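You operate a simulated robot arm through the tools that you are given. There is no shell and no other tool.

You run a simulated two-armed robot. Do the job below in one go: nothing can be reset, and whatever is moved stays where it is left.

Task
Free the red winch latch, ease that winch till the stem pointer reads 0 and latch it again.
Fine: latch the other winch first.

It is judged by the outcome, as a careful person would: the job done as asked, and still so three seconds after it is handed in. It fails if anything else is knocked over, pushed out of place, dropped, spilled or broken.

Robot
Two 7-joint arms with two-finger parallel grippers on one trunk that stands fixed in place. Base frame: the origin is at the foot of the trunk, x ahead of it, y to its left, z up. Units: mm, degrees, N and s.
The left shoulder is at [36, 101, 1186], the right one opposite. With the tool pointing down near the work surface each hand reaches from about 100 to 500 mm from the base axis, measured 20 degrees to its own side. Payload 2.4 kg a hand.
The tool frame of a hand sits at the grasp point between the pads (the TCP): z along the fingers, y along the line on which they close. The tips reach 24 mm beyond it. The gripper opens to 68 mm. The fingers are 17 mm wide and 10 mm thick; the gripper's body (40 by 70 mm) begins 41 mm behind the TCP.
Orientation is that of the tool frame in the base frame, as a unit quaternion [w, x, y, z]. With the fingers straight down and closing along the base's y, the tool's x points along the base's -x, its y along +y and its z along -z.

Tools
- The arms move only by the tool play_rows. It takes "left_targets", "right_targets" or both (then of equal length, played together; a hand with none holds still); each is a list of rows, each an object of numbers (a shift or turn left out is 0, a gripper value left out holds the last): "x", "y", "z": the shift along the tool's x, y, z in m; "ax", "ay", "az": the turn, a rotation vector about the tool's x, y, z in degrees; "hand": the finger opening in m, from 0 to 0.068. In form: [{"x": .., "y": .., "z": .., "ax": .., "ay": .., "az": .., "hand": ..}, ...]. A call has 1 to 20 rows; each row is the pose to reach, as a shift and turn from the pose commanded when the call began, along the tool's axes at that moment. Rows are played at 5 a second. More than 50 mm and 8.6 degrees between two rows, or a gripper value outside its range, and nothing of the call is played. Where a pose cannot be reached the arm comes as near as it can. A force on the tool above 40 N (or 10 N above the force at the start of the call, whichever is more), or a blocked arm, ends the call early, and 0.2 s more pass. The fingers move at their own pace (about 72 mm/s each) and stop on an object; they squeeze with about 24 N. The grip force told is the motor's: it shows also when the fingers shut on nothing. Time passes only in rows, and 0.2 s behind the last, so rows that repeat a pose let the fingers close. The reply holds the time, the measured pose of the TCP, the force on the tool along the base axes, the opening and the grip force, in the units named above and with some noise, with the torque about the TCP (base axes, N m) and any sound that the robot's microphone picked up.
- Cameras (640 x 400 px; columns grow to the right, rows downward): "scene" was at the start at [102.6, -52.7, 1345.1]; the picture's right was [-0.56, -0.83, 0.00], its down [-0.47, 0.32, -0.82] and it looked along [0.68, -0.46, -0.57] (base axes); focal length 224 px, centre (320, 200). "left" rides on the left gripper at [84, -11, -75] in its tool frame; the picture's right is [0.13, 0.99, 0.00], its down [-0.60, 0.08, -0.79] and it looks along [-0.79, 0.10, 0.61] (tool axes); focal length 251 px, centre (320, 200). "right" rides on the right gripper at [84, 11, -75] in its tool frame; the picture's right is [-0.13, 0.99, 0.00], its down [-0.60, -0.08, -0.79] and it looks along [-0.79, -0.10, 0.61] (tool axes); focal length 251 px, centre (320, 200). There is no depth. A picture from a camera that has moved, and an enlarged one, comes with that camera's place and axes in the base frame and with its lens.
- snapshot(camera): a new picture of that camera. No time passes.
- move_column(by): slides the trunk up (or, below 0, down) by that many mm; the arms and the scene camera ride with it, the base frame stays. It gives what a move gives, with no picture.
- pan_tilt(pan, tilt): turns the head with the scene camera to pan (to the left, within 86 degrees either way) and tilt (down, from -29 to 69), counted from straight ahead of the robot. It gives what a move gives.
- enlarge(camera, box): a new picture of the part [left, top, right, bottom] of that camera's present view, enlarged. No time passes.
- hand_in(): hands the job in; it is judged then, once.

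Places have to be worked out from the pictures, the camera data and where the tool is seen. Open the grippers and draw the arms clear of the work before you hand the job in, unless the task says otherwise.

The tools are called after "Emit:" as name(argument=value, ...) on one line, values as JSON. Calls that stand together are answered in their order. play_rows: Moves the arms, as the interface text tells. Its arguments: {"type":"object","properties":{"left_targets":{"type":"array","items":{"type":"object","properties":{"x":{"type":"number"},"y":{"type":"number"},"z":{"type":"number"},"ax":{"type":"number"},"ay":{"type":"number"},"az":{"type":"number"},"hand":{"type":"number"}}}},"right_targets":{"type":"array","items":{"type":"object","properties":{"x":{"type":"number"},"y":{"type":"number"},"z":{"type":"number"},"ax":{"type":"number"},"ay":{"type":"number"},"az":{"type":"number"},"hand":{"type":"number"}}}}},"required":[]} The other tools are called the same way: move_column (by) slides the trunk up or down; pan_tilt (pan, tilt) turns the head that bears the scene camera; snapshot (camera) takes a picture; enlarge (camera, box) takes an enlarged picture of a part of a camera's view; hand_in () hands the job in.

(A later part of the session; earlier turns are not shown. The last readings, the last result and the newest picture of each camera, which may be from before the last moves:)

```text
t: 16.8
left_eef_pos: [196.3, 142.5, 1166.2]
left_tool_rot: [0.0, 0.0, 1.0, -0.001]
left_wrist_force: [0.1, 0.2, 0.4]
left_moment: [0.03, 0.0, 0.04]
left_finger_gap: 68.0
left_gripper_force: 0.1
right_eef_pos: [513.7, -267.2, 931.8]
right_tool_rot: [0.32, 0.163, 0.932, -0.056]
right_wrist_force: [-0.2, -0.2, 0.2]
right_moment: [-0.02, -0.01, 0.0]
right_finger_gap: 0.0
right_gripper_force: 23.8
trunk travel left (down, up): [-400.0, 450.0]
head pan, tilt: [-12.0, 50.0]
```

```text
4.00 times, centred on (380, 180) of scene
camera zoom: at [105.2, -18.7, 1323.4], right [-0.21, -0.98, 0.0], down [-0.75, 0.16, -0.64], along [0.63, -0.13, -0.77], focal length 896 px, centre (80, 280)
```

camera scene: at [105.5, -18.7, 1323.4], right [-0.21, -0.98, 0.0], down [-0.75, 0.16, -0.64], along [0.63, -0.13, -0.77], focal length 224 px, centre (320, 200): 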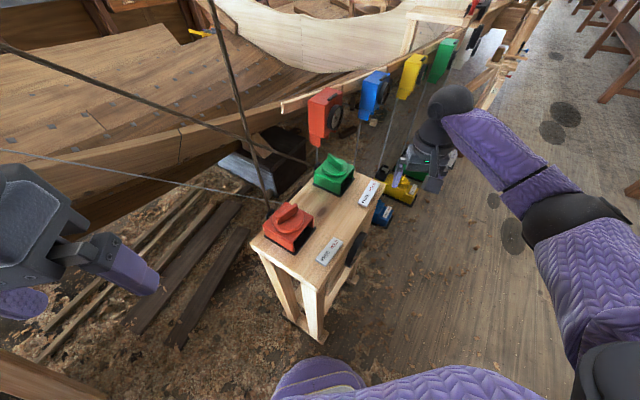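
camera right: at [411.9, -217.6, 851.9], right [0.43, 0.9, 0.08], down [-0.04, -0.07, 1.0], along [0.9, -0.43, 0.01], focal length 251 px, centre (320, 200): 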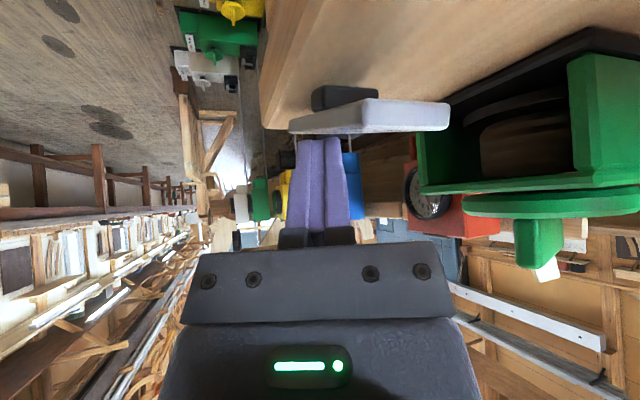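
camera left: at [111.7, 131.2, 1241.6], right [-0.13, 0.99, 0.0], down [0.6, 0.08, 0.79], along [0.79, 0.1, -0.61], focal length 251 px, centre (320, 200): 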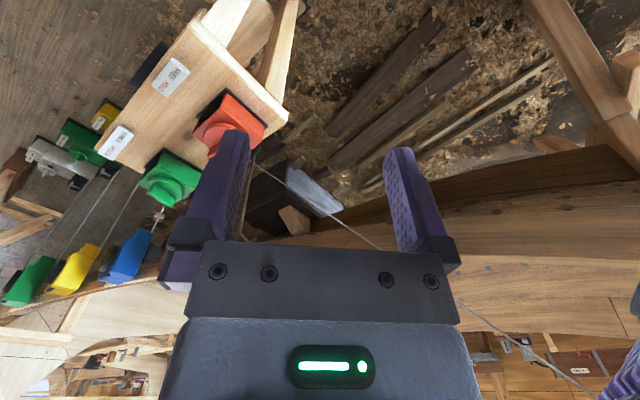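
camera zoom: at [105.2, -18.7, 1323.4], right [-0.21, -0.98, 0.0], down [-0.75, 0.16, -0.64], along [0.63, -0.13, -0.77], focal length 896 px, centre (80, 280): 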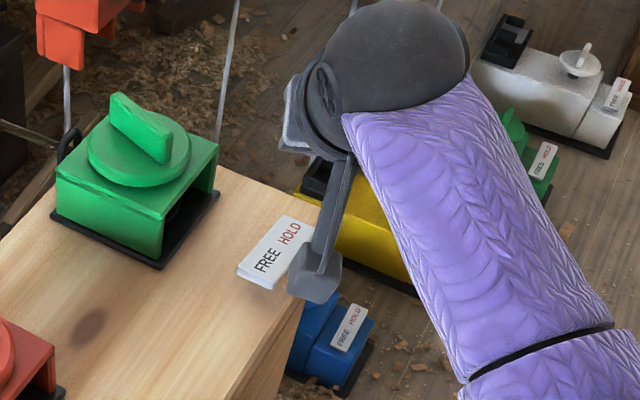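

The green winch is now on HOLD. I draw the right hand back and level it, heading for the dial-viewing pose.

Emit:
play_rows(right_targets=[{"x": 0.011, "y": -0.0094, "z": -0.0125, "hand": 0}, {"x": 0.021, "y": -0.0188, "z": -0.025, "ay": 8, "hand": 0}, {"x": 0.032, "y": -0.028, "z": -0.0376, "ay": 16, "hand": 0}, {"x": 0.0425, "y": -0.0376, "z": -0.05, "ay": 24, "hand": 0}, {"x": 0.053, "y": -0.047, "z": -0.0627, "ay": 32, "hand": 0}, {"x": 0.0638, "y": -0.0564, "z": -0.0752, "ay": 38, "hand": 0}])

Emit:
play_rows(right_targets=[{"x": 0.03, "y": -0.005, "z": 0.0, "az": -8}, {"x": 0.06, "y": -0.015, "z": 0.0, "az": -16}, {"x": 0.09, "y": -0.025, "z": 0.0, "az": -24}, {"x": 0.12, "y": -0.04, "z": 0.0, "az": -32}, {"x": 0.15, "y": -0.055, "z": 0.0, "az": -40}, {"x": 0.18, "y": -0.065, "z": 0.01, "az": -48}, {"x": 0.195, "y": -0.083, "z": 0.02, "az": -55}])

Emit:
snapshot(camera="right")

Emit:
enlarge(camera="right", box=[270, 130, 360, 205])

Emit:
enlarge(camera="scene", box=[240, 140, 400, 290])

```text
t: 18.2
left_eef_pos: [196.1, 141.5, 1164.6]
left_tool_rot: [0.0, -0.001, 1.0, 0.001]
left_wrist_force: [0.5, -0.9, 0.0]
left_moment: [0.01, 0.03, 0.02]
left_finger_gap: 68.1
left_gripper_force: 0.0
right_eef_pos: [402.8, -289.4, 952.3]
right_tool_rot: [-0.001, 0.172, 0.985, 0.0]
right_wrist_force: [0.4, -0.3, -1.3]
right_moment: [-0.01, 0.0, 0.01]
right_finger_gap: 0.1
right_gripper_force: 23.7
trunk travel left (down, up): [-400.0, 450.0]
head pan, tilt: [-12.0, 50.0]
```

```text
t: 19.8
left_eef_pos: [196.1, 142.2, 1165.9]
left_tool_rot: [0.0, 0.0, 1.0, 0.0]
left_wrist_force: [0.9, -0.5, 0.0]
left_moment: [0.03, -0.01, -0.03]
left_finger_gap: 68.1
left_gripper_force: 0.0
right_eef_pos: [190.9, -299.7, 932.2]
right_tool_rot: [0.001, -0.303, 0.953, -0.002]
right_wrist_force: [0.6, 0.7, 0.4]
right_moment: [0.01, -0.02, 0.01]
right_finger_gap: 0.1
right_gripper_force: 23.5
trunk travel left (down, up): [-400.0, 450.0]
head pan, tilt: [-12.0, 50.0]
```

```text
taken
camera right: at [116.6, -337.4, 1007.7], right [-0.47, 0.88, 0.0], down [0.54, 0.29, 0.79], along [0.7, 0.37, -0.61], focal length 251 px, centre (320, 200)
```

right: 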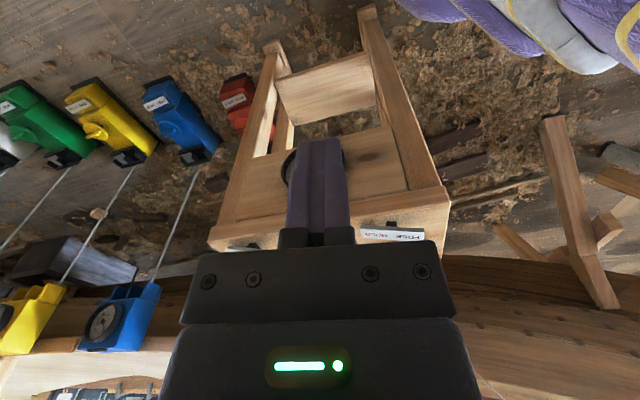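

```text
5.33 times, centred on (315, 168) of right
camera zoom: at [116.6, -337.4, 1007.7], right [-0.47, 0.88, 0.0], down [0.54, 0.29, 0.79], along [0.7, 0.37, -0.61], focal length 1341 px, centre (347, 373)
```

zoom: 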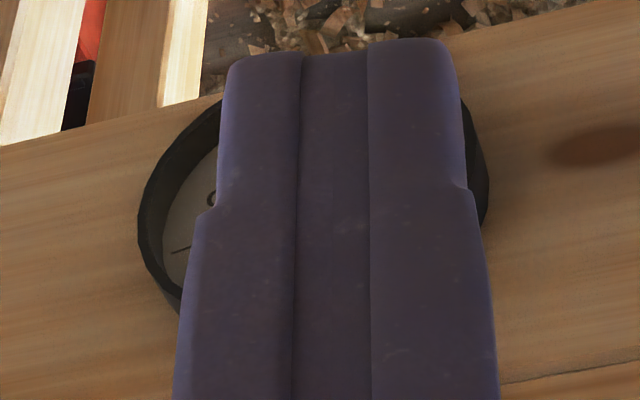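

```text
2.67 times, centred on (320, 215) of scene
camera zoom: at [104.9, -18.9, 1323.4], right [-0.21, -0.98, 0.0], down [-0.75, 0.16, -0.64], along [0.63, -0.13, -0.77], focal length 597 px, centre (320, 160)
```

zoom: 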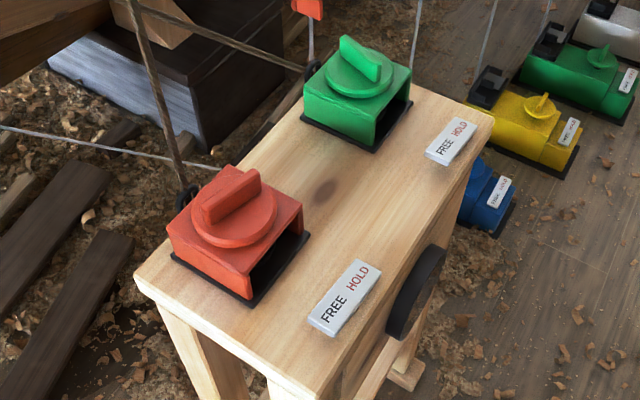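

The closed fingers hide the dial; I lower and yaw this hand slightly so the dial appears beside the fingers.

Emit:
play_rows(right_targets=[{"z": 0.025, "az": 8}, {"z": 0.05, "az": 15}, {"z": 0.06, "az": 22}])

Emit:
snapshot(camera="right")

Emit:
enlarge(camera="right", box=[370, 140, 470, 240])

```text
t: 20.6
left_eef_pos: [196.1, 141.8, 1165.6]
left_tool_rot: [0.0, 0.0, 1.0, 0.0]
left_wrist_force: [-0.4, 0.3, -0.1]
left_moment: [-0.02, 0.01, -0.02]
left_finger_gap: 68.2
left_gripper_force: 0.0
right_eef_pos: [189.6, -300.3, 871.0]
right_tool_rot: [0.0, -0.113, 0.994, -0.001]
right_wrist_force: [0.1, -0.3, 0.0]
right_moment: [0.0, 0.02, -0.02]
right_finger_gap: 0.1
right_gripper_force: 23.3
trunk travel left (down, up): [-400.0, 450.0]
head pan, tilt: [-12.0, 50.0]
```

```text
taken
camera right: at [107.6, -306.2, 947.1], right [-0.1, 1.0, 0.0], down [0.61, 0.06, 0.79], along [0.79, 0.08, -0.61], focal length 251 px, centre (320, 200)
```

right: 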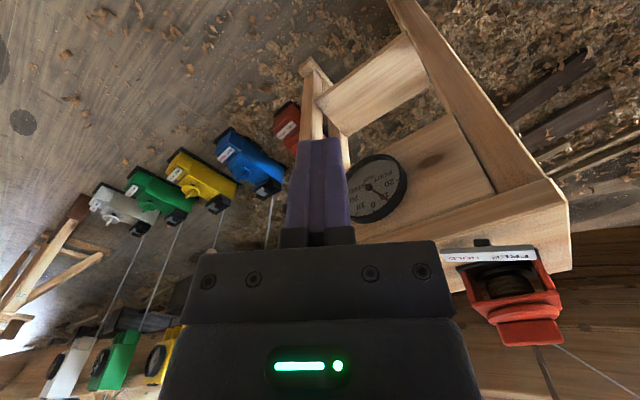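

```text
4.00 times, centred on (420, 190) of right
camera zoom: at [107.6, -306.2, 947.1], right [-0.1, 1.0, 0.0], down [0.61, 0.06, 0.79], along [0.79, 0.08, -0.61], focal length 1006 px, centre (-80, 240)
```

zoom: 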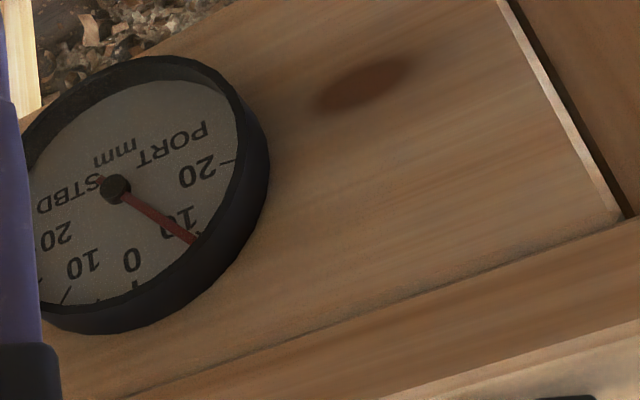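

The dial is well readable here: needle slightly beyond 10 on PORT. Now I bring the left hand over the red knob, yawed so the fingers close across its ridge (ridge direction about -56°), staying about 90 mm above.

Emit:
play_rows(left_targets=[{"x": -0.03, "y": -0.018, "z": 0.02, "az": 7}, {"x": -0.06, "y": -0.037, "z": 0.04, "az": 14}, {"x": -0.09, "y": -0.055, "z": 0.06, "az": 21}, {"x": -0.12, "y": -0.074, "z": 0.08, "az": 28}, {"x": -0.15, "y": -0.092, "z": 0.1, "az": 35}, {"x": -0.18, "y": -0.11, "z": 0.12, "az": 42}, {"x": -0.21, "y": -0.129, "z": 0.14, "az": 49}, {"x": -0.234, "y": -0.147, "z": 0.155, "az": 56}])

Emit:
snapshot(camera="left")

Emit:
snapshot(camera="scene")

```text
t: 22.4
left_eef_pos: [430.5, -5.0, 1010.6]
left_tool_rot: [0.0, 0.47, 0.883, 0.0]
left_wrist_force: [-0.5, -0.3, 0.0]
left_moment: [-0.03, 0.0, 0.01]
left_finger_gap: 68.1
left_gripper_force: 0.0
right_eef_pos: [192.0, -300.0, 871.4]
right_tool_rot: [-0.001, -0.114, 0.994, 0.0]
right_wrist_force: [0.2, 1.0, 0.3]
right_moment: [0.01, 0.02, 0.01]
right_finger_gap: 0.0
right_gripper_force: 23.2
trunk travel left (down, up): [-400.0, 450.0]
head pan, tilt: [-12.0, 50.0]
```

```text
taken
camera left: at [374.6, 57.6, 1087.0], right [0.75, 0.66, 0.0], down [0.4, -0.46, 0.79], along [0.52, -0.59, -0.61], focal length 251 px, centre (320, 200)
```

left: 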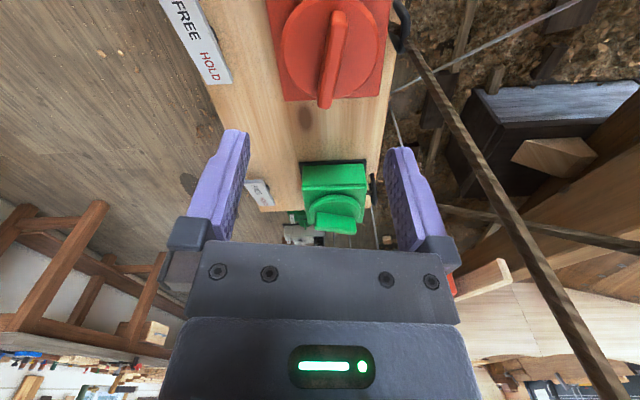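

```text
taken
camera scene: at [105.3, -19.2, 1323.4], right [-0.21, -0.98, 0.0], down [-0.75, 0.16, -0.64], along [0.63, -0.13, -0.77], focal length 224 px, centre (320, 200)
```

scene: 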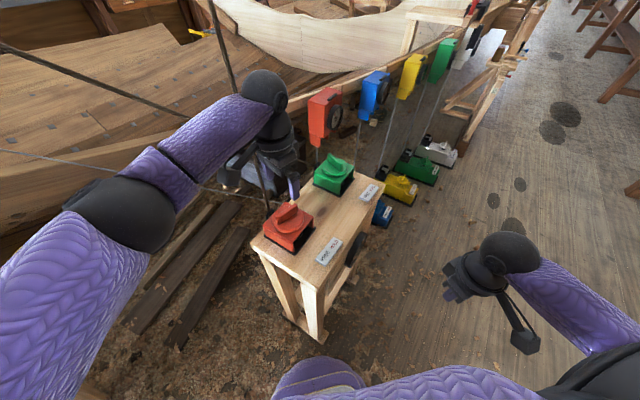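

The rope runs near the left hand; I zoom to judge its clearance and measure the knob ridge.

Emit:
enlarge(camera="scene", box=[200, 60, 340, 250])

Emit:
enlarge(camera="left", box=[240, 0, 420, 115])

```text
2.11 times, centred on (270, 155) of scene
camera zoom: at [105.3, -19.2, 1323.4], right [-0.21, -0.98, 0.0], down [-0.75, 0.16, -0.64], along [0.63, -0.13, -0.77], focal length 472 px, centre (425, 295)
```

zoom: 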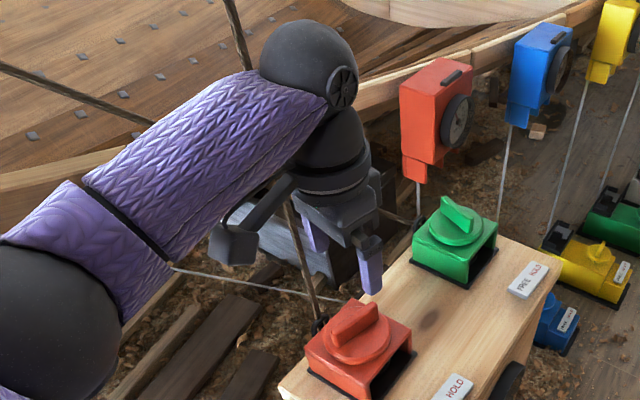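

```text
3.48 times, centred on (330, 58) of left
camera zoom: at [374.6, 57.6, 1087.0], right [0.75, 0.66, 0.0], down [0.4, -0.46, 0.79], along [0.52, -0.59, -0.61], focal length 875 px, centre (285, 696)
```

zoom: 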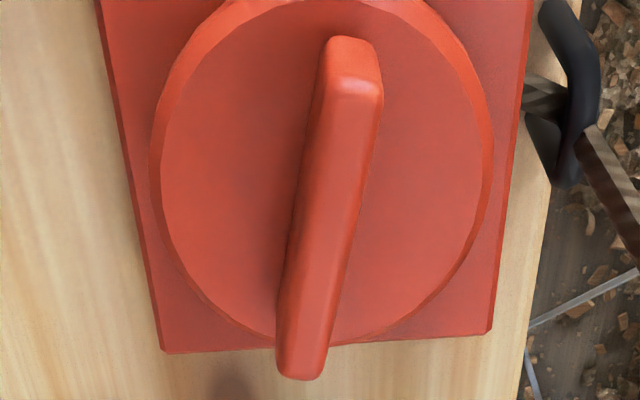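

The rope runs behind the wrist with good clearance. Ridge top is about (444,-7,887), at about -57°. I back the left hand off a little along its own x to see the whole knob and pin its axis.

Emit:
play_rows(left_targets=[{"x": 0.025, "z": 0.01, "az": 1}, {"x": 0.05, "z": 0.02, "az": 1.5}])

Emit:
snapshot(camera="left")

Emit:
enlarge(camera="left", box=[240, 50, 420, 162])

```text
t: 23.0
left_eef_pos: [401.6, 35.2, 991.0]
left_tool_rot: [0.0, 0.481, 0.877, 0.0]
left_wrist_force: [0.9, 0.9, -0.4]
left_moment: [-0.01, -0.02, -0.01]
left_finger_gap: 68.1
left_gripper_force: 0.1
right_eef_pos: [190.9, -299.9, 871.7]
right_tool_rot: [0.001, -0.114, 0.993, -0.001]
right_wrist_force: [-0.4, -0.2, 0.7]
right_moment: [0.05, -0.01, -0.01]
right_finger_gap: 0.0
right_gripper_force: 23.7
trunk travel left (down, up): [-400.0, 450.0]
head pan, tilt: [-12.0, 50.0]
```

```text
taken
camera left: at [347.7, 101.6, 1066.5], right [0.77, 0.64, 0.0], down [0.39, -0.47, 0.79], along [0.51, -0.61, -0.61], focal length 251 px, centre (320, 200)
```

left: 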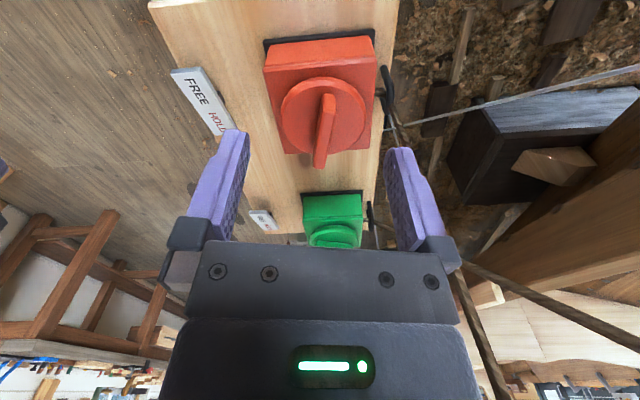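

```text
3.56 times, centred on (330, 106) of left
camera zoom: at [347.7, 101.6, 1066.5], right [0.77, 0.64, 0.0], down [0.39, -0.47, 0.79], along [0.51, -0.61, -0.61], focal length 894 px, centre (284, 534)
```

zoom: 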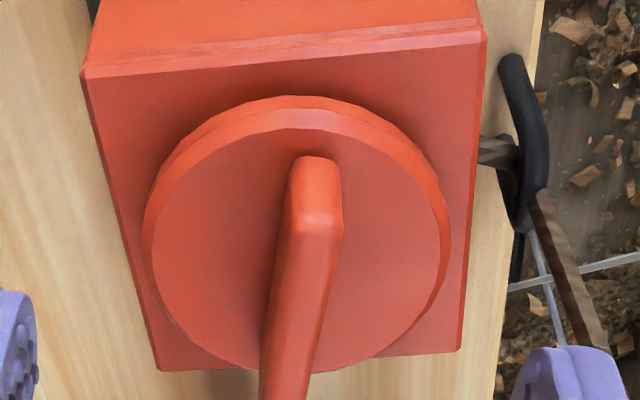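

The winch box top centre comes out at (445,-9,845), the ridge top near 887. I descend with open fingers to straddle the ridge (tips at about 866).

Emit:
play_rows(left_targets=[{"x": -0.03, "y": 0.0065, "z": 0.01, "hand": 0.068}, {"x": -0.0602, "y": 0.0131, "z": 0.02, "hand": 0.068}, {"x": -0.0602, "y": 0.0131, "z": 0.055, "hand": 0.068}, {"x": -0.0602, "y": 0.0131, "z": 0.08, "hand": 0.068}])

Emit:
snapshot(camera="left")

Emit:
enlarge(camera="scene", box=[220, 130, 340, 260])

```text
t: 24.0
left_eef_pos: [445.4, -7.9, 908.8]
left_tool_rot: [0.001, 0.481, 0.877, 0.001]
left_wrist_force: [0.2, -0.1, 0.4]
left_moment: [0.0, -0.01, -0.01]
left_finger_gap: 67.9
left_gripper_force: 0.0
right_eef_pos: [191.5, -299.0, 871.9]
right_tool_rot: [0.001, -0.114, 0.993, -0.001]
right_wrist_force: [0.2, 0.5, -0.4]
right_moment: [0.03, -0.01, 0.02]
right_finger_gap: 0.0
right_gripper_force: 23.6
trunk travel left (down, up): [-400.0, 450.0]
head pan, tilt: [-12.0, 50.0]
```

```text
taken
camera left: at [391.2, 56.9, 985.8], right [0.77, 0.64, 0.0], down [0.39, -0.47, 0.79], along [0.51, -0.61, -0.61], focal length 251 px, centre (320, 200)
```

left: 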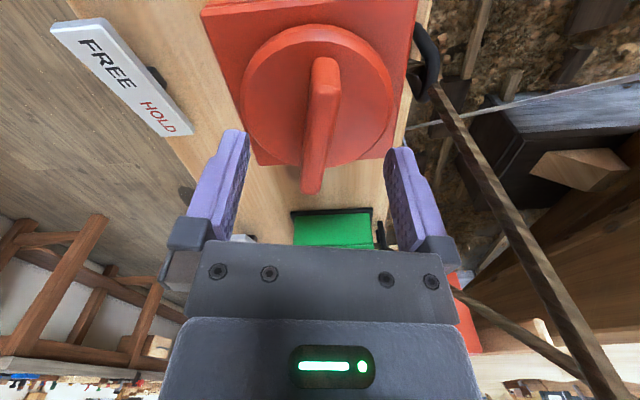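

```text
3.08 times, centred on (280, 195) of scene
camera zoom: at [105.2, -18.9, 1323.4], right [-0.21, -0.98, 0.0], down [-0.75, 0.16, -0.64], along [0.63, -0.13, -0.77], focal length 689 px, centre (443, 215)
```

zoom: 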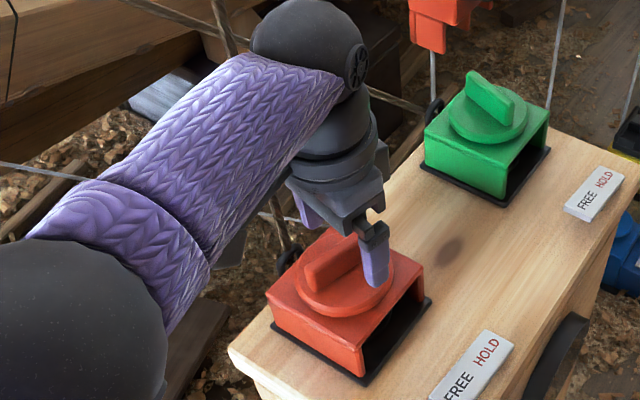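

The ridge is centred between the fingers. I descend to TCP z ≈ 889 and close on the ridge.

Emit:
play_rows(left_targets=[{"z": 0.01, "hand": 0.068}, {"z": 0.019, "hand": 0.068}, {"z": 0.019, "hand": 0.04}, {"z": 0.019, "hand": 0.02}, {"z": 0.019, "hand": 0.0}, {"z": 0.019, "hand": 0.0}, {"z": 0.019, "hand": 0.0}])

Emit:
snapshot(camera="left")

Emit:
enlarge(camera="scene", box=[220, 130, 340, 260])

```text
t: 24.8
left_eef_pos: [445.5, -10.9, 893.5]
left_tool_rot: [0.004, 0.482, 0.876, -0.002]
left_wrist_force: [0.4, -0.1, 26.2]
left_moment: [-0.11, 0.55, 0.01]
left_finger_gap: 40.0
left_gripper_force: 0.1
right_eef_pos: [189.7, -299.3, 873.1]
right_tool_rot: [0.001, -0.114, 0.993, -0.001]
right_wrist_force: [-0.4, -0.3, 0.4]
right_moment: [0.02, -0.02, -0.03]
right_finger_gap: 0.3
right_gripper_force: 23.3
trunk travel left (down, up): [-400.0, 450.0]
head pan, tilt: [-12.0, 50.0]
stopped in row 3 (left hand): the force on the tool passed its limit at 43 N (the readings are from after the stop); the commanded pose is now the measured one
```

```text
taken
camera left: at [390.1, 55.4, 970.1], right [0.77, 0.64, 0.0], down [0.39, -0.46, 0.8], along [0.51, -0.61, -0.6], focal length 251 px, centre (320, 200)
```

left: 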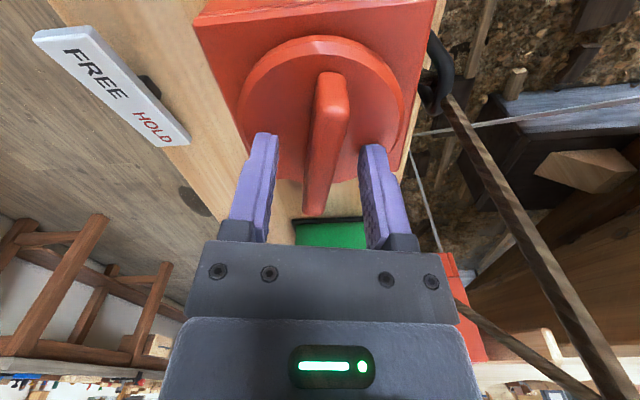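

```text
3.08 times, centred on (280, 195) of scene
camera zoom: at [103.1, -18.4, 1323.8], right [-0.21, -0.98, 0.0], down [-0.75, 0.16, -0.64], along [0.63, -0.13, -0.77], focal length 689 px, centre (443, 215)
```

zoom: 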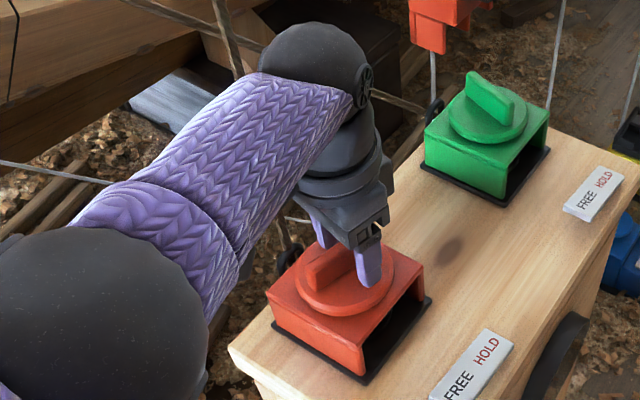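

The tips met the knob disc at about z 870 (26 N). I lift 4.5 mm, recentre, then close.

Emit:
play_rows(left_targets=[{"x": 0.0025, "y": 0.0016, "z": -0.0045, "hand": 0.04}, {"x": 0.0025, "y": 0.0016, "z": -0.0045, "hand": 0.04}])

Emit:
snapshot(camera="left")

```text
t: 25.4
left_eef_pos: [445.9, -6.7, 895.8]
left_tool_rot: [0.0, 0.482, 0.876, -0.002]
left_wrist_force: [0.0, -1.1, 0.5]
left_moment: [0.02, 0.01, -0.02]
left_finger_gap: 39.9
left_gripper_force: 0.0
right_eef_pos: [192.3, -300.3, 871.8]
right_tool_rot: [0.0, -0.113, 0.994, 0.0]
right_wrist_force: [-0.1, -0.1, 1.0]
right_moment: [0.01, -0.03, 0.04]
right_finger_gap: 0.0
right_gripper_force: 23.8
trunk travel left (down, up): [-400.0, 450.0]
head pan, tilt: [-12.0, 50.0]
```

```text
taken
camera left: at [391.0, 58.8, 971.8], right [0.77, 0.64, 0.0], down [0.39, -0.47, 0.79], along [0.51, -0.61, -0.61], focal length 251 px, centre (320, 200)
```

left: 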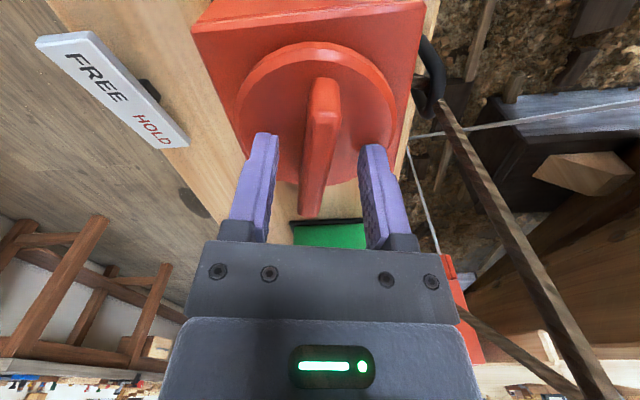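

Free of contact. Closing on the ridge.

Emit:
play_rows(left_targets=[{"hand": 0.03}, {"hand": 0.02}, {"hand": 0.01}, {"hand": 0.0}, {"hand": 0.0}])

Emit:
snapshot(camera="left")

```text
t: 26.6
left_eef_pos: [443.2, -8.6, 896.6]
left_tool_rot: [0.0, 0.483, 0.876, -0.002]
left_wrist_force: [-19.2, -7.9, -8.9]
left_moment: [-0.02, -0.35, 0.14]
left_finger_gap: 12.0
left_gripper_force: 32.4
right_eef_pos: [190.5, -300.9, 872.3]
right_tool_rot: [0.001, -0.114, 0.993, 0.0]
right_wrist_force: [0.4, -0.1, 0.6]
right_moment: [0.02, 0.04, 0.02]
right_finger_gap: 0.0
right_gripper_force: 23.5
trunk travel left (down, up): [-400.0, 450.0]
head pan, tilt: [-12.0, 50.0]
```

```text
taken
camera left: at [389.0, 57.1, 972.5], right [0.77, 0.64, 0.0], down [0.39, -0.47, 0.79], along [0.51, -0.61, -0.61], focal length 251 px, centre (320, 200)
```

left: 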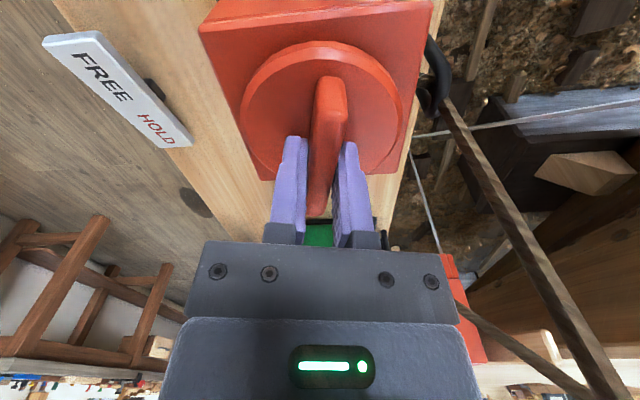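

Gripped (12 mm gap), with 21 N side load from a slight offset. I shift the command ~3 mm to relieve it.

Emit:
play_rows(left_targets=[{"y": -0.0015, "z": 0.0006, "hand": 0.0}, {"y": -0.003, "z": 0.0012, "hand": 0.0}, {"y": -0.003, "z": 0.0012, "hand": 0.0}])

```text
t: 27.4
left_eef_pos: [442.7, -9.6, 895.5]
left_tool_rot: [0.001, 0.481, 0.877, -0.001]
left_wrist_force: [-3.8, -3.4, 8.4]
left_moment: [0.79, 0.57, -0.02]
left_finger_gap: 12.0
left_gripper_force: 33.0
right_eef_pos: [190.4, -300.0, 872.1]
right_tool_rot: [0.0, -0.114, 0.993, 0.0]
right_wrist_force: [-0.1, 1.0, -0.4]
right_moment: [-0.01, -0.02, -0.04]
right_finger_gap: 0.0
right_gripper_force: 23.5
trunk travel left (down, up): [-400.0, 450.0]
head pan, tilt: [-12.0, 50.0]
```

Side load nearly gone; I ease the vertical a little.

Emit:
play_rows(left_targets=[{"y": -0.0005, "z": -0.0006, "hand": 0.0}, {"y": -0.0005, "z": -0.0006, "hand": 0.0}])

```text
t: 28.0
left_eef_pos: [443.2, -8.4, 896.0]
left_tool_rot: [0.002, 0.482, 0.876, 0.0]
left_wrist_force: [4.1, -1.7, 11.8]
left_moment: [0.34, -0.09, 0.01]
left_finger_gap: 11.5
left_gripper_force: 32.4
right_eef_pos: [192.8, -298.4, 872.1]
right_tool_rot: [0.0, -0.114, 0.993, 0.0]
right_wrist_force: [0.3, -0.1, -0.3]
right_moment: [0.03, 0.03, -0.04]
right_finger_gap: 0.0
right_gripper_force: 24.0
trunk travel left (down, up): [-400.0, 450.0]
head pan, tilt: [-12.0, 50.0]
```

The left hand holds the knob. Now I bring the right hand up and over near the red rocker's FREE end to measure it before pressing.

Emit:
play_rows(right_targets=[{"z": -0.03, "hand": 0}, {"x": -0.01, "y": 0.01, "z": -0.058, "hand": 0}, {"x": -0.04, "y": 0.04, "z": -0.058, "hand": 0}, {"x": -0.073, "y": 0.07, "z": -0.058, "hand": 0}, {"x": -0.1, "y": 0.1, "z": -0.058, "hand": 0}, {"x": -0.125, "y": 0.125, "z": -0.058, "hand": 0}, {"x": -0.1457, "y": 0.1406, "z": -0.058, "hand": 0}])

Emit:
snapshot(camera="right")

Emit:
enlarge(camera="scene", box=[220, 150, 420, 300])

```text
t: 29.6
left_eef_pos: [442.4, -8.6, 895.8]
left_tool_rot: [0.001, 0.481, 0.877, -0.002]
left_wrist_force: [14.4, 1.1, 26.2]
left_moment: [0.0, -0.44, -0.09]
left_finger_gap: 11.8
left_gripper_force: 32.3
right_eef_pos: [301.7, -129.7, 931.0]
right_tool_rot: [0.001, -0.113, 0.994, -0.002]
right_wrist_force: [0.5, -0.1, 0.3]
right_moment: [0.01, 0.01, 0.04]
right_finger_gap: 0.1
right_gripper_force: 23.4
trunk travel left (down, up): [-400.0, 450.0]
head pan, tilt: [-12.0, 50.0]
```

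```text
taken
camera right: at [218.0, -136.3, 1005.6], right [-0.1, 1.0, 0.0], down [0.61, 0.06, 0.79], along [0.79, 0.08, -0.61], focal length 251 px, centre (320, 200)
```

right: 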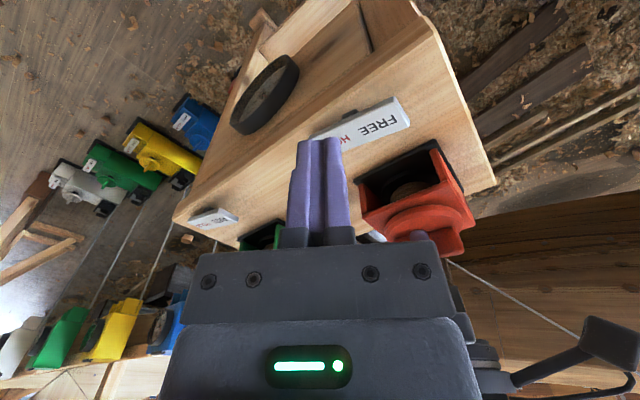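

```text
2.67 times, centred on (320, 225) of scene
camera zoom: at [105.3, -18.8, 1323.5], right [-0.21, -0.98, 0.0], down [-0.75, 0.16, -0.64], along [0.63, -0.13, -0.77], focal length 597 px, centre (320, 133)
```

zoom: 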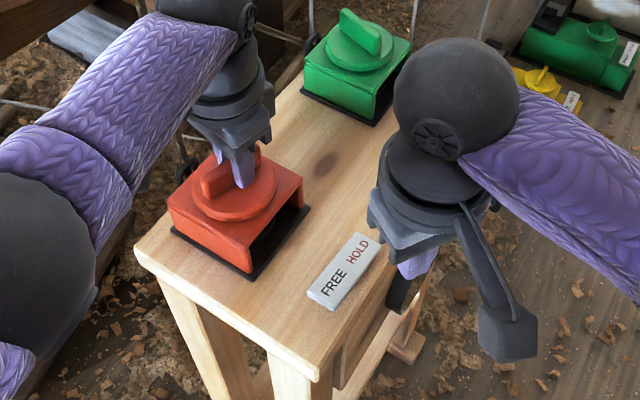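

The left hand shows 26 N upward, probably tips resting on the disc; I lift it 1.5 mm and check. I also zoom the right camera on the red rocker.

Emit:
play_rows(left_targets=[{"z": -0.0008, "hand": 0}, {"z": -0.0015, "hand": 0}, {"z": -0.0015, "hand": 0}])

Emit:
enlarge(camera="right", box=[290, 60, 480, 200])

Emit:
enlarge(camera="scene", box=[300, 220, 360, 270])

```text
t: 30.4
left_eef_pos: [443.1, -8.0, 896.3]
left_tool_rot: [-0.001, 0.482, 0.876, -0.002]
left_wrist_force: [10.6, -1.4, 3.0]
left_moment: [-0.56, -1.13, -0.04]
left_finger_gap: 12.1
left_gripper_force: 32.3
right_eef_pos: [302.1, -130.0, 930.0]
right_tool_rot: [-0.001, -0.115, 0.993, 0.0]
right_wrist_force: [-0.4, 0.1, -0.9]
right_moment: [-0.01, -0.01, -0.03]
right_finger_gap: 0.0
right_gripper_force: 23.4
trunk travel left (down, up): [-400.0, 450.0]
head pan, tilt: [-12.0, 50.0]
```

```text
2.86 times, centred on (385, 130) of right
camera zoom: at [218.6, -136.7, 1004.9], right [-0.1, 1.0, 0.0], down [0.61, 0.06, 0.79], along [0.79, 0.08, -0.61], focal length 718 px, centre (134, 400)
```

zoom: 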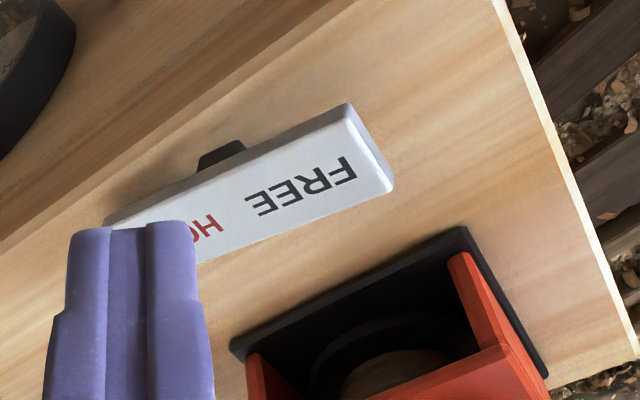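

```text
8.00 times, centred on (330, 245) of scene
camera zoom: at [106.4, -18.8, 1323.1], right [-0.21, -0.98, 0.0], down [-0.75, 0.16, -0.64], along [0.63, -0.13, -0.77], focal length 1792 px, centre (240, -160)
```

zoom: 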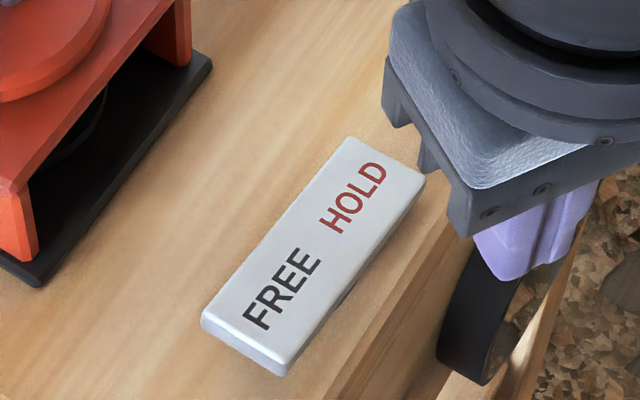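

Red rocker FREE end at about (323,-66,838). I move the right closed fingertips above a point 12 mm inboard of it, then hover.

Emit:
play_rows(right_targets=[{"x": -0.02, "y": 0.0235, "hand": 0}, {"x": -0.0407, "y": 0.047, "hand": 0}, {"x": -0.0407, "y": 0.047, "z": 0.03, "hand": 0}, {"x": -0.0407, "y": 0.047, "z": 0.05, "hand": 0}])

Emit:
snapshot(camera="right")

Emit:
enlarge(camera="scene", box=[220, 150, 420, 300])

```text
t: 31.4
left_eef_pos: [443.2, -9.7, 896.2]
left_tool_rot: [-0.001, 0.482, 0.876, -0.002]
left_wrist_force: [6.1, -0.2, -8.2]
left_moment: [0.43, -0.52, -0.04]
left_finger_gap: 11.9
left_gripper_force: 32.1
right_eef_pos: [331.1, -73.3, 879.6]
right_tool_rot: [0.0, -0.115, 0.993, 0.0]
right_wrist_force: [0.7, 1.0, -0.3]
right_moment: [0.02, 0.0, -0.01]
right_finger_gap: 0.1
right_gripper_force: 23.4
trunk travel left (down, up): [-400.0, 450.0]
head pan, tilt: [-12.0, 50.0]
```

```text
taken
camera right: at [248.0, -80.4, 954.6], right [-0.1, 1.0, 0.0], down [0.61, 0.06, 0.79], along [0.79, 0.08, -0.61], focal length 251 px, centre (320, 200)
```

right: 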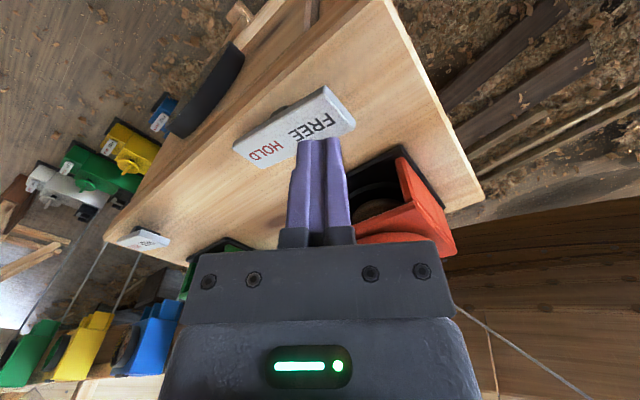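

```text
2.67 times, centred on (320, 225) of scene
camera zoom: at [106.6, -19.0, 1323.2], right [-0.21, -0.98, 0.0], down [-0.75, 0.16, -0.64], along [0.63, -0.13, -0.77], focal length 597 px, centre (320, 133)
```

zoom: 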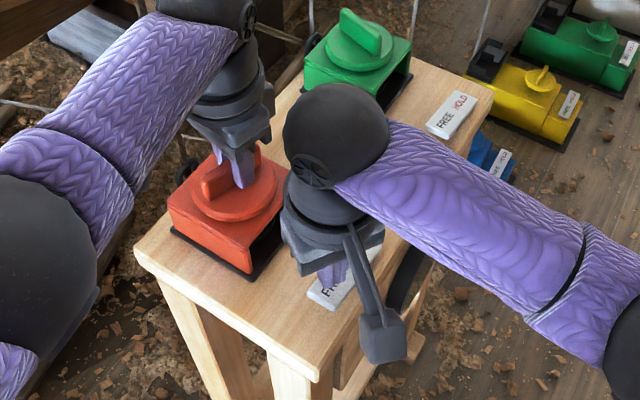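

Fingertips are over the FREE end, and the hands are clear of each other. I press down in small steps while the left hand holds the knob.

Emit:
play_rows(right_targets=[{"z": 0.01, "hand": 0}, {"z": 0.018, "hand": 0}, {"z": 0.022, "hand": 0}, {"z": 0.026, "hand": 0}, {"z": 0.03, "hand": 0}, {"z": 0.0325, "hand": 0}, {"z": 0.0345, "hand": 0}, {"z": 0.036, "hand": 0}])

Emit:
snapshot(camera="right")

```text
t: 33.2
left_eef_pos: [443.0, -8.5, 895.5]
left_tool_rot: [0.0, 0.482, 0.876, -0.002]
left_wrist_force: [0.4, -0.1, -28.3]
left_moment: [0.4, -0.61, -0.01]
left_finger_gap: 12.0
left_gripper_force: 32.7
right_eef_pos: [331.8, -74.8, 844.3]
right_tool_rot: [0.0, -0.114, 0.993, 0.0]
right_wrist_force: [-2.6, -0.6, 13.5]
right_moment: [-0.16, -0.05, 0.01]
right_finger_gap: 0.1
right_gripper_force: 23.5
trunk travel left (down, up): [-400.0, 450.0]
head pan, tilt: [-12.0, 50.0]
```

```text
taken
camera right: at [247.4, -81.5, 919.3], right [-0.1, 1.0, 0.0], down [0.61, 0.06, 0.79], along [0.79, 0.08, -0.61], focal length 251 px, centre (320, 200)
```

right: 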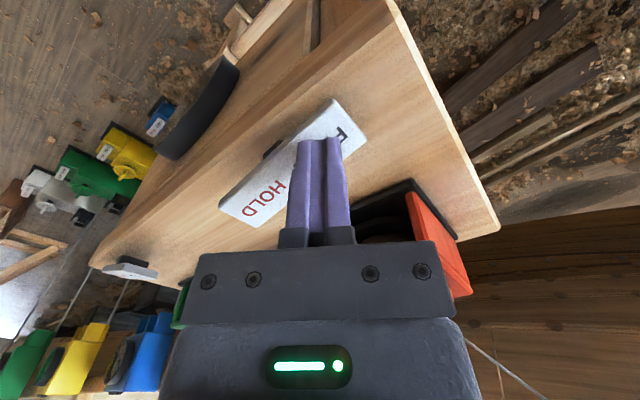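

The red rocker flipped to FREE (13.5 N at the stop) and the knob shows no load torque. I relieve the left hand's vertical load and lift the right hand off.

Emit:
play_rows(left_targets=[{"z": 0.0008, "hand": 0}, {"z": 0.0008, "hand": 0}, {"z": 0.0008, "hand": 0}, {"z": 0.0008, "hand": 0}], right_targets=[{"z": -0.02, "hand": 0}, {"z": -0.05, "hand": 0}, {"z": -0.085, "hand": 0}, {"z": -0.085, "hand": 0}])

Emit:
snapshot(camera="right")

Emit:
snapshot(camera="left")

```text
t: 34.2
left_eef_pos: [443.4, -9.7, 896.5]
left_tool_rot: [0.0, 0.481, 0.877, -0.003]
left_wrist_force: [-1.0, 2.5, -7.2]
left_moment: [0.82, 0.05, 0.02]
left_finger_gap: 11.9
left_gripper_force: 32.6
right_eef_pos: [329.9, -74.1, 929.3]
right_tool_rot: [-0.001, -0.114, 0.994, -0.001]
right_wrist_force: [-0.3, 0.0, -0.5]
right_moment: [0.02, -0.02, 0.0]
right_finger_gap: 0.1
right_gripper_force: 23.1
trunk travel left (down, up): [-400.0, 450.0]
head pan, tilt: [-12.0, 50.0]
```

```text
taken
camera right: at [246.3, -81.3, 1004.4], right [-0.1, 1.0, 0.0], down [0.61, 0.06, 0.79], along [0.79, 0.08, -0.61], focal length 251 px, centre (320, 200)
```

right: 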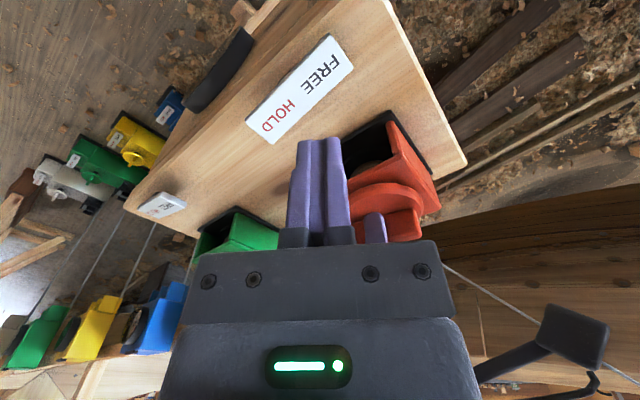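

```text
taken
camera left: at [388.7, 57.1, 972.6], right [0.77, 0.64, 0.0], down [0.39, -0.46, 0.79], along [0.51, -0.61, -0.61], focal length 251 px, centre (320, 200)
```

left: 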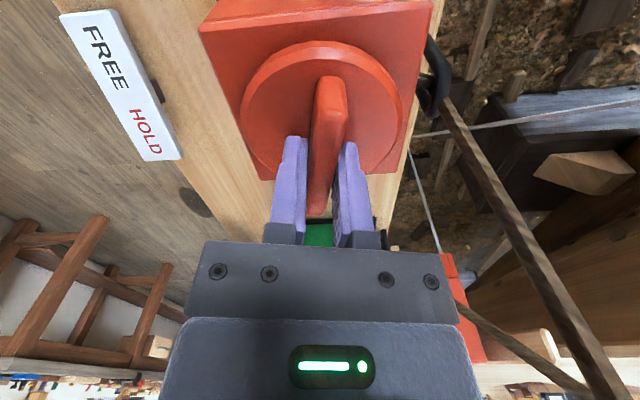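

The rocker stays at FREE. I take the right hand back to the dial-viewing pose while the left keeps holding the knob.

Emit:
play_rows(right_targets=[{"x": 0.031, "y": -0.031, "hand": 0}, {"x": 0.062, "y": -0.063, "hand": 0}, {"x": 0.093, "y": -0.094, "hand": 0}, {"x": 0.124, "y": -0.126, "hand": 0}, {"x": 0.155, "y": -0.157, "hand": 0}, {"x": 0.1866, "y": -0.1886, "z": 0.02, "hand": 0}, {"x": 0.1866, "y": -0.1886, "z": 0.058, "hand": 0}])

Emit:
enlarge(camera="right", box=[360, 140, 440, 230])

```text
t: 35.8
left_eef_pos: [442.5, -8.4, 897.4]
left_tool_rot: [0.001, 0.482, 0.876, -0.001]
left_wrist_force: [6.4, 2.0, 3.7]
left_moment: [0.25, -0.53, -0.01]
left_finger_gap: 11.9
left_gripper_force: 32.9
right_eef_pos: [192.0, -300.9, 870.3]
right_tool_rot: [-0.001, -0.114, 0.993, 0.0]
right_wrist_force: [0.6, 0.9, 0.5]
right_moment: [0.0, 0.01, -0.02]
right_finger_gap: 0.0
right_gripper_force: 23.7
trunk travel left (down, up): [-400.0, 450.0]
head pan, tilt: [-12.0, 50.0]
```

```text
4.44 times, centred on (400, 185) of right
camera zoom: at [107.7, -307.7, 945.9], right [-0.1, 0.99, 0.0], down [0.61, 0.06, 0.79], along [0.79, 0.08, -0.61], focal length 1118 px, centre (-36, 267)
```

zoom: 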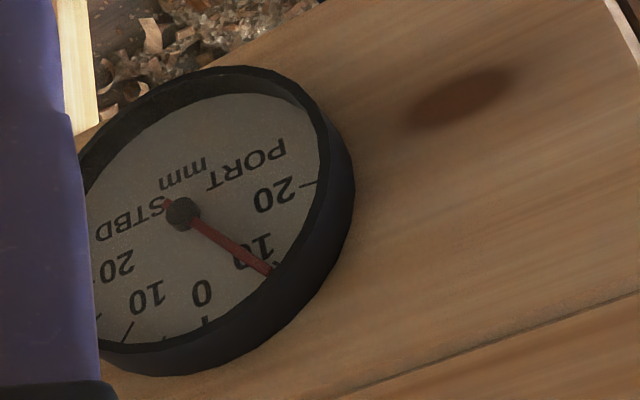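

Reading is unchanged at about 10-11 PORT. From the rope's exit point, clockwise (from above) should pay out; I test a small 5° turn and watch torque and dial.

Emit:
play_rows(left_targets=[{"az": 1.5, "hand": 0}, {"az": 3, "hand": 0}, {"az": 5, "hand": 0}, {"az": 5, "hand": 0}])

Emit:
enlarge(camera="right", box=[360, 140, 440, 230])

Emit:
snapshot(camera="left")

```text
t: 36.8
left_eef_pos: [443.3, -7.9, 896.6]
left_tool_rot: [0.001, 0.52, 0.854, -0.002]
left_wrist_force: [7.9, 1.5, 6.0]
left_moment: [0.07, -0.42, 0.09]
left_finger_gap: 11.7
left_gripper_force: 32.2
right_eef_pos: [190.9, -300.7, 870.9]
right_tool_rot: [0.0, -0.113, 0.994, -0.002]
right_wrist_force: [-0.1, 0.1, -0.1]
right_moment: [0.0, 0.04, 0.02]
right_finger_gap: 0.1
right_gripper_force: 23.9
trunk travel left (down, up): [-400.0, 450.0]
head pan, tilt: [-12.0, 50.0]
```

```text
4.44 times, centred on (400, 185) of right
camera zoom: at [107.9, -307.8, 946.1], right [-0.1, 1.0, 0.0], down [0.61, 0.06, 0.79], along [0.79, 0.08, -0.61], focal length 1118 px, centre (-36, 267)
```

zoom: 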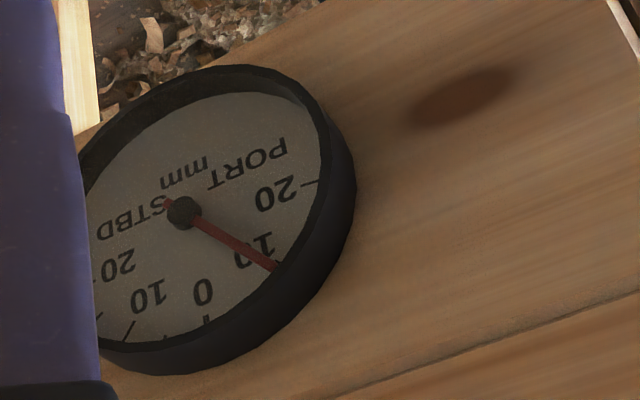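

```text
taken
camera left: at [394.3, 61.4, 972.6], right [0.82, 0.57, 0.0], down [0.35, -0.5, 0.8], along [0.45, -0.65, -0.61], focal length 251 px, centre (320, 200)
```

left: 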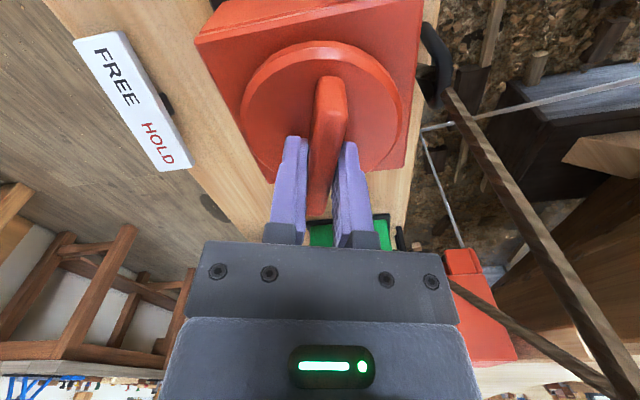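

The needle moved slightly further to PORT, with a small resisting torque, so clockwise hauls in. I reverse: counter-clockwise 15° from here and re-read.

Emit:
play_rows(left_targets=[{"az": -3, "hand": 0}, {"az": -6, "hand": 0}, {"az": -9, "hand": 0}, {"az": -12, "hand": 0}, {"az": -15, "hand": 0}, {"az": -15, "hand": 0}])

Emit:
enlarge(camera="right", box=[360, 140, 440, 230])

Emit:
snapshot(camera="left")

```text
t: 38.2
left_eef_pos: [443.3, -8.9, 898.0]
left_tool_rot: [0.001, 0.403, 0.915, -0.002]
left_wrist_force: [15.0, 7.6, 10.7]
left_moment: [-0.24, -0.99, -0.16]
left_finger_gap: 12.0
left_gripper_force: 31.9
right_eef_pos: [192.5, -300.8, 870.9]
right_tool_rot: [0.0, -0.113, 0.994, 0.0]
right_wrist_force: [0.5, -0.9, -0.2]
right_moment: [-0.03, 0.01, 0.0]
right_finger_gap: 0.0
right_gripper_force: 23.8
trunk travel left (down, up): [-400.0, 450.0]
head pan, tilt: [-12.0, 50.0]
```

```text
4.44 times, centred on (400, 185) of right
camera zoom: at [108.4, -307.1, 946.3], right [-0.1, 1.0, 0.0], down [0.61, 0.06, 0.79], along [0.79, 0.08, -0.61], focal length 1118 px, centre (-36, 267)
```

zoom: 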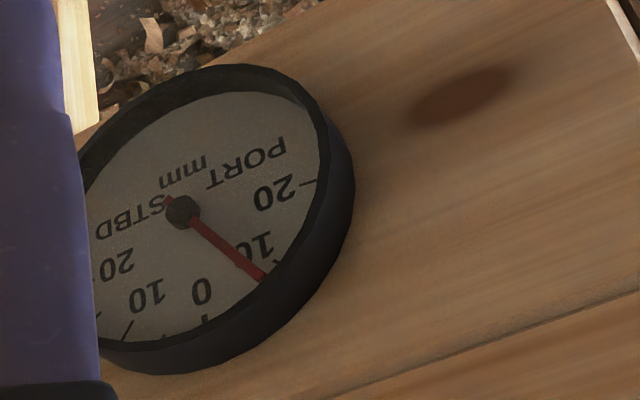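

```text
taken
camera left: at [378.8, 47.1, 972.6], right [0.64, 0.76, 0.0], down [0.47, -0.39, 0.79], along [0.61, -0.51, -0.61], focal length 251 px, centre (320, 200)
```

left: 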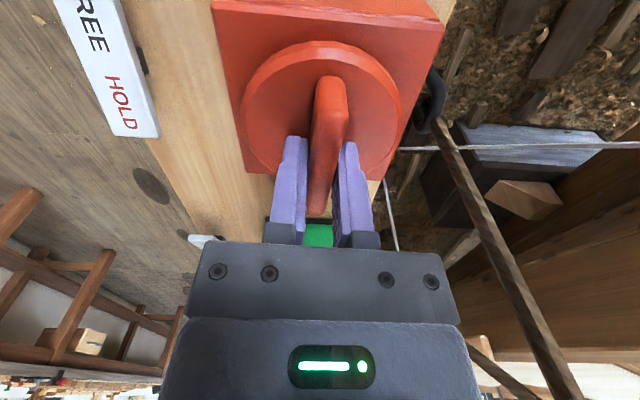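

Counter-clockwise eases it: the needle has come to about 7-8 PORT. I go on 24° that way, with a small recentring to shed the side load.

Emit:
play_rows(left_targets=[{"x": -0.0004, "y": 0.0015, "z": -0.0005, "az": -2, "hand": 0}, {"x": -0.0004, "y": 0.0015, "z": -0.0005, "az": -5, "hand": 0}, {"x": -0.0004, "y": 0.0015, "z": -0.0005, "az": -8, "hand": 0}, {"x": -0.0004, "y": 0.0015, "z": -0.0005, "az": -11, "hand": 0}, {"x": -0.0004, "y": 0.0015, "z": -0.0005, "az": -14, "hand": 0}, {"x": -0.0004, "y": 0.0015, "z": -0.0005, "az": -17, "hand": 0}, {"x": -0.0004, "y": 0.0015, "z": -0.0005, "az": -20, "hand": 0}, {"x": -0.0004, "y": 0.0015, "z": -0.0005, "az": -24, "hand": 0}, {"x": -0.0004, "y": 0.0015, "z": -0.0005, "az": -24, "hand": 0}])

Emit:
enlarge(camera="right", box=[360, 140, 440, 230])

Emit:
snapshot(camera="left")

```text
t: 40.2
left_eef_pos: [445.8, -6.6, 896.5]
left_tool_rot: [0.0, 0.204, 0.979, -0.002]
left_wrist_force: [7.7, 9.4, -1.6]
left_moment: [0.25, -1.04, -0.16]
left_finger_gap: 11.8
left_gripper_force: 32.6
right_eef_pos: [191.7, -300.3, 870.3]
right_tool_rot: [0.0, -0.113, 0.994, -0.001]
right_wrist_force: [0.7, -0.1, -0.2]
right_moment: [0.0, -0.02, -0.02]
right_finger_gap: 0.0
right_gripper_force: 23.6
trunk travel left (down, up): [-400.0, 450.0]
head pan, tilt: [-12.0, 50.0]
```

```text
4.44 times, centred on (400, 185) of right
camera zoom: at [108.4, -306.9, 946.3], right [-0.1, 0.99, 0.0], down [0.61, 0.06, 0.79], along [0.79, 0.08, -0.61], focal length 1118 px, centre (-36, 267)
```

zoom: 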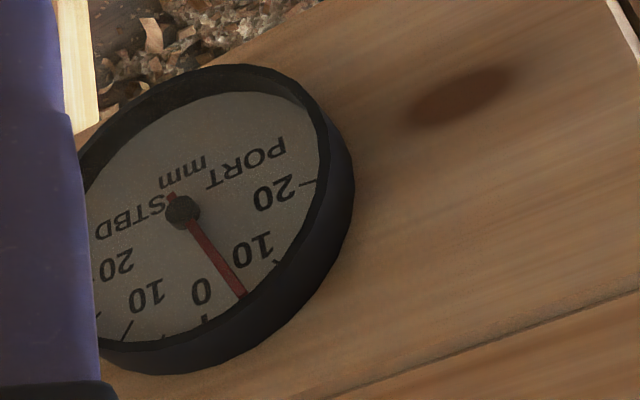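

```text
taken
camera left: at [363.4, 17.5, 972.8], right [0.28, 0.96, 0.0], down [0.59, -0.17, 0.79], along [0.76, -0.22, -0.61], focal length 251 px, centre (320, 200)
```

left: 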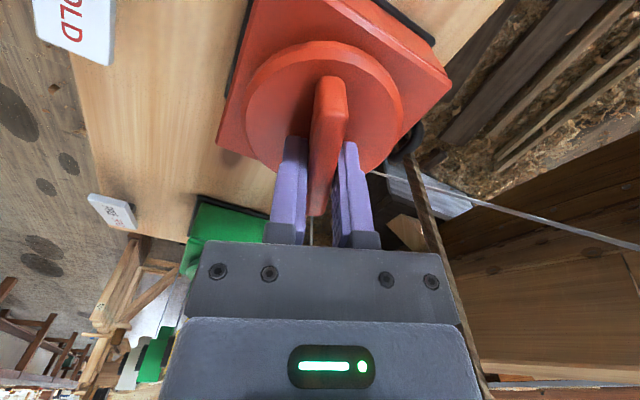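

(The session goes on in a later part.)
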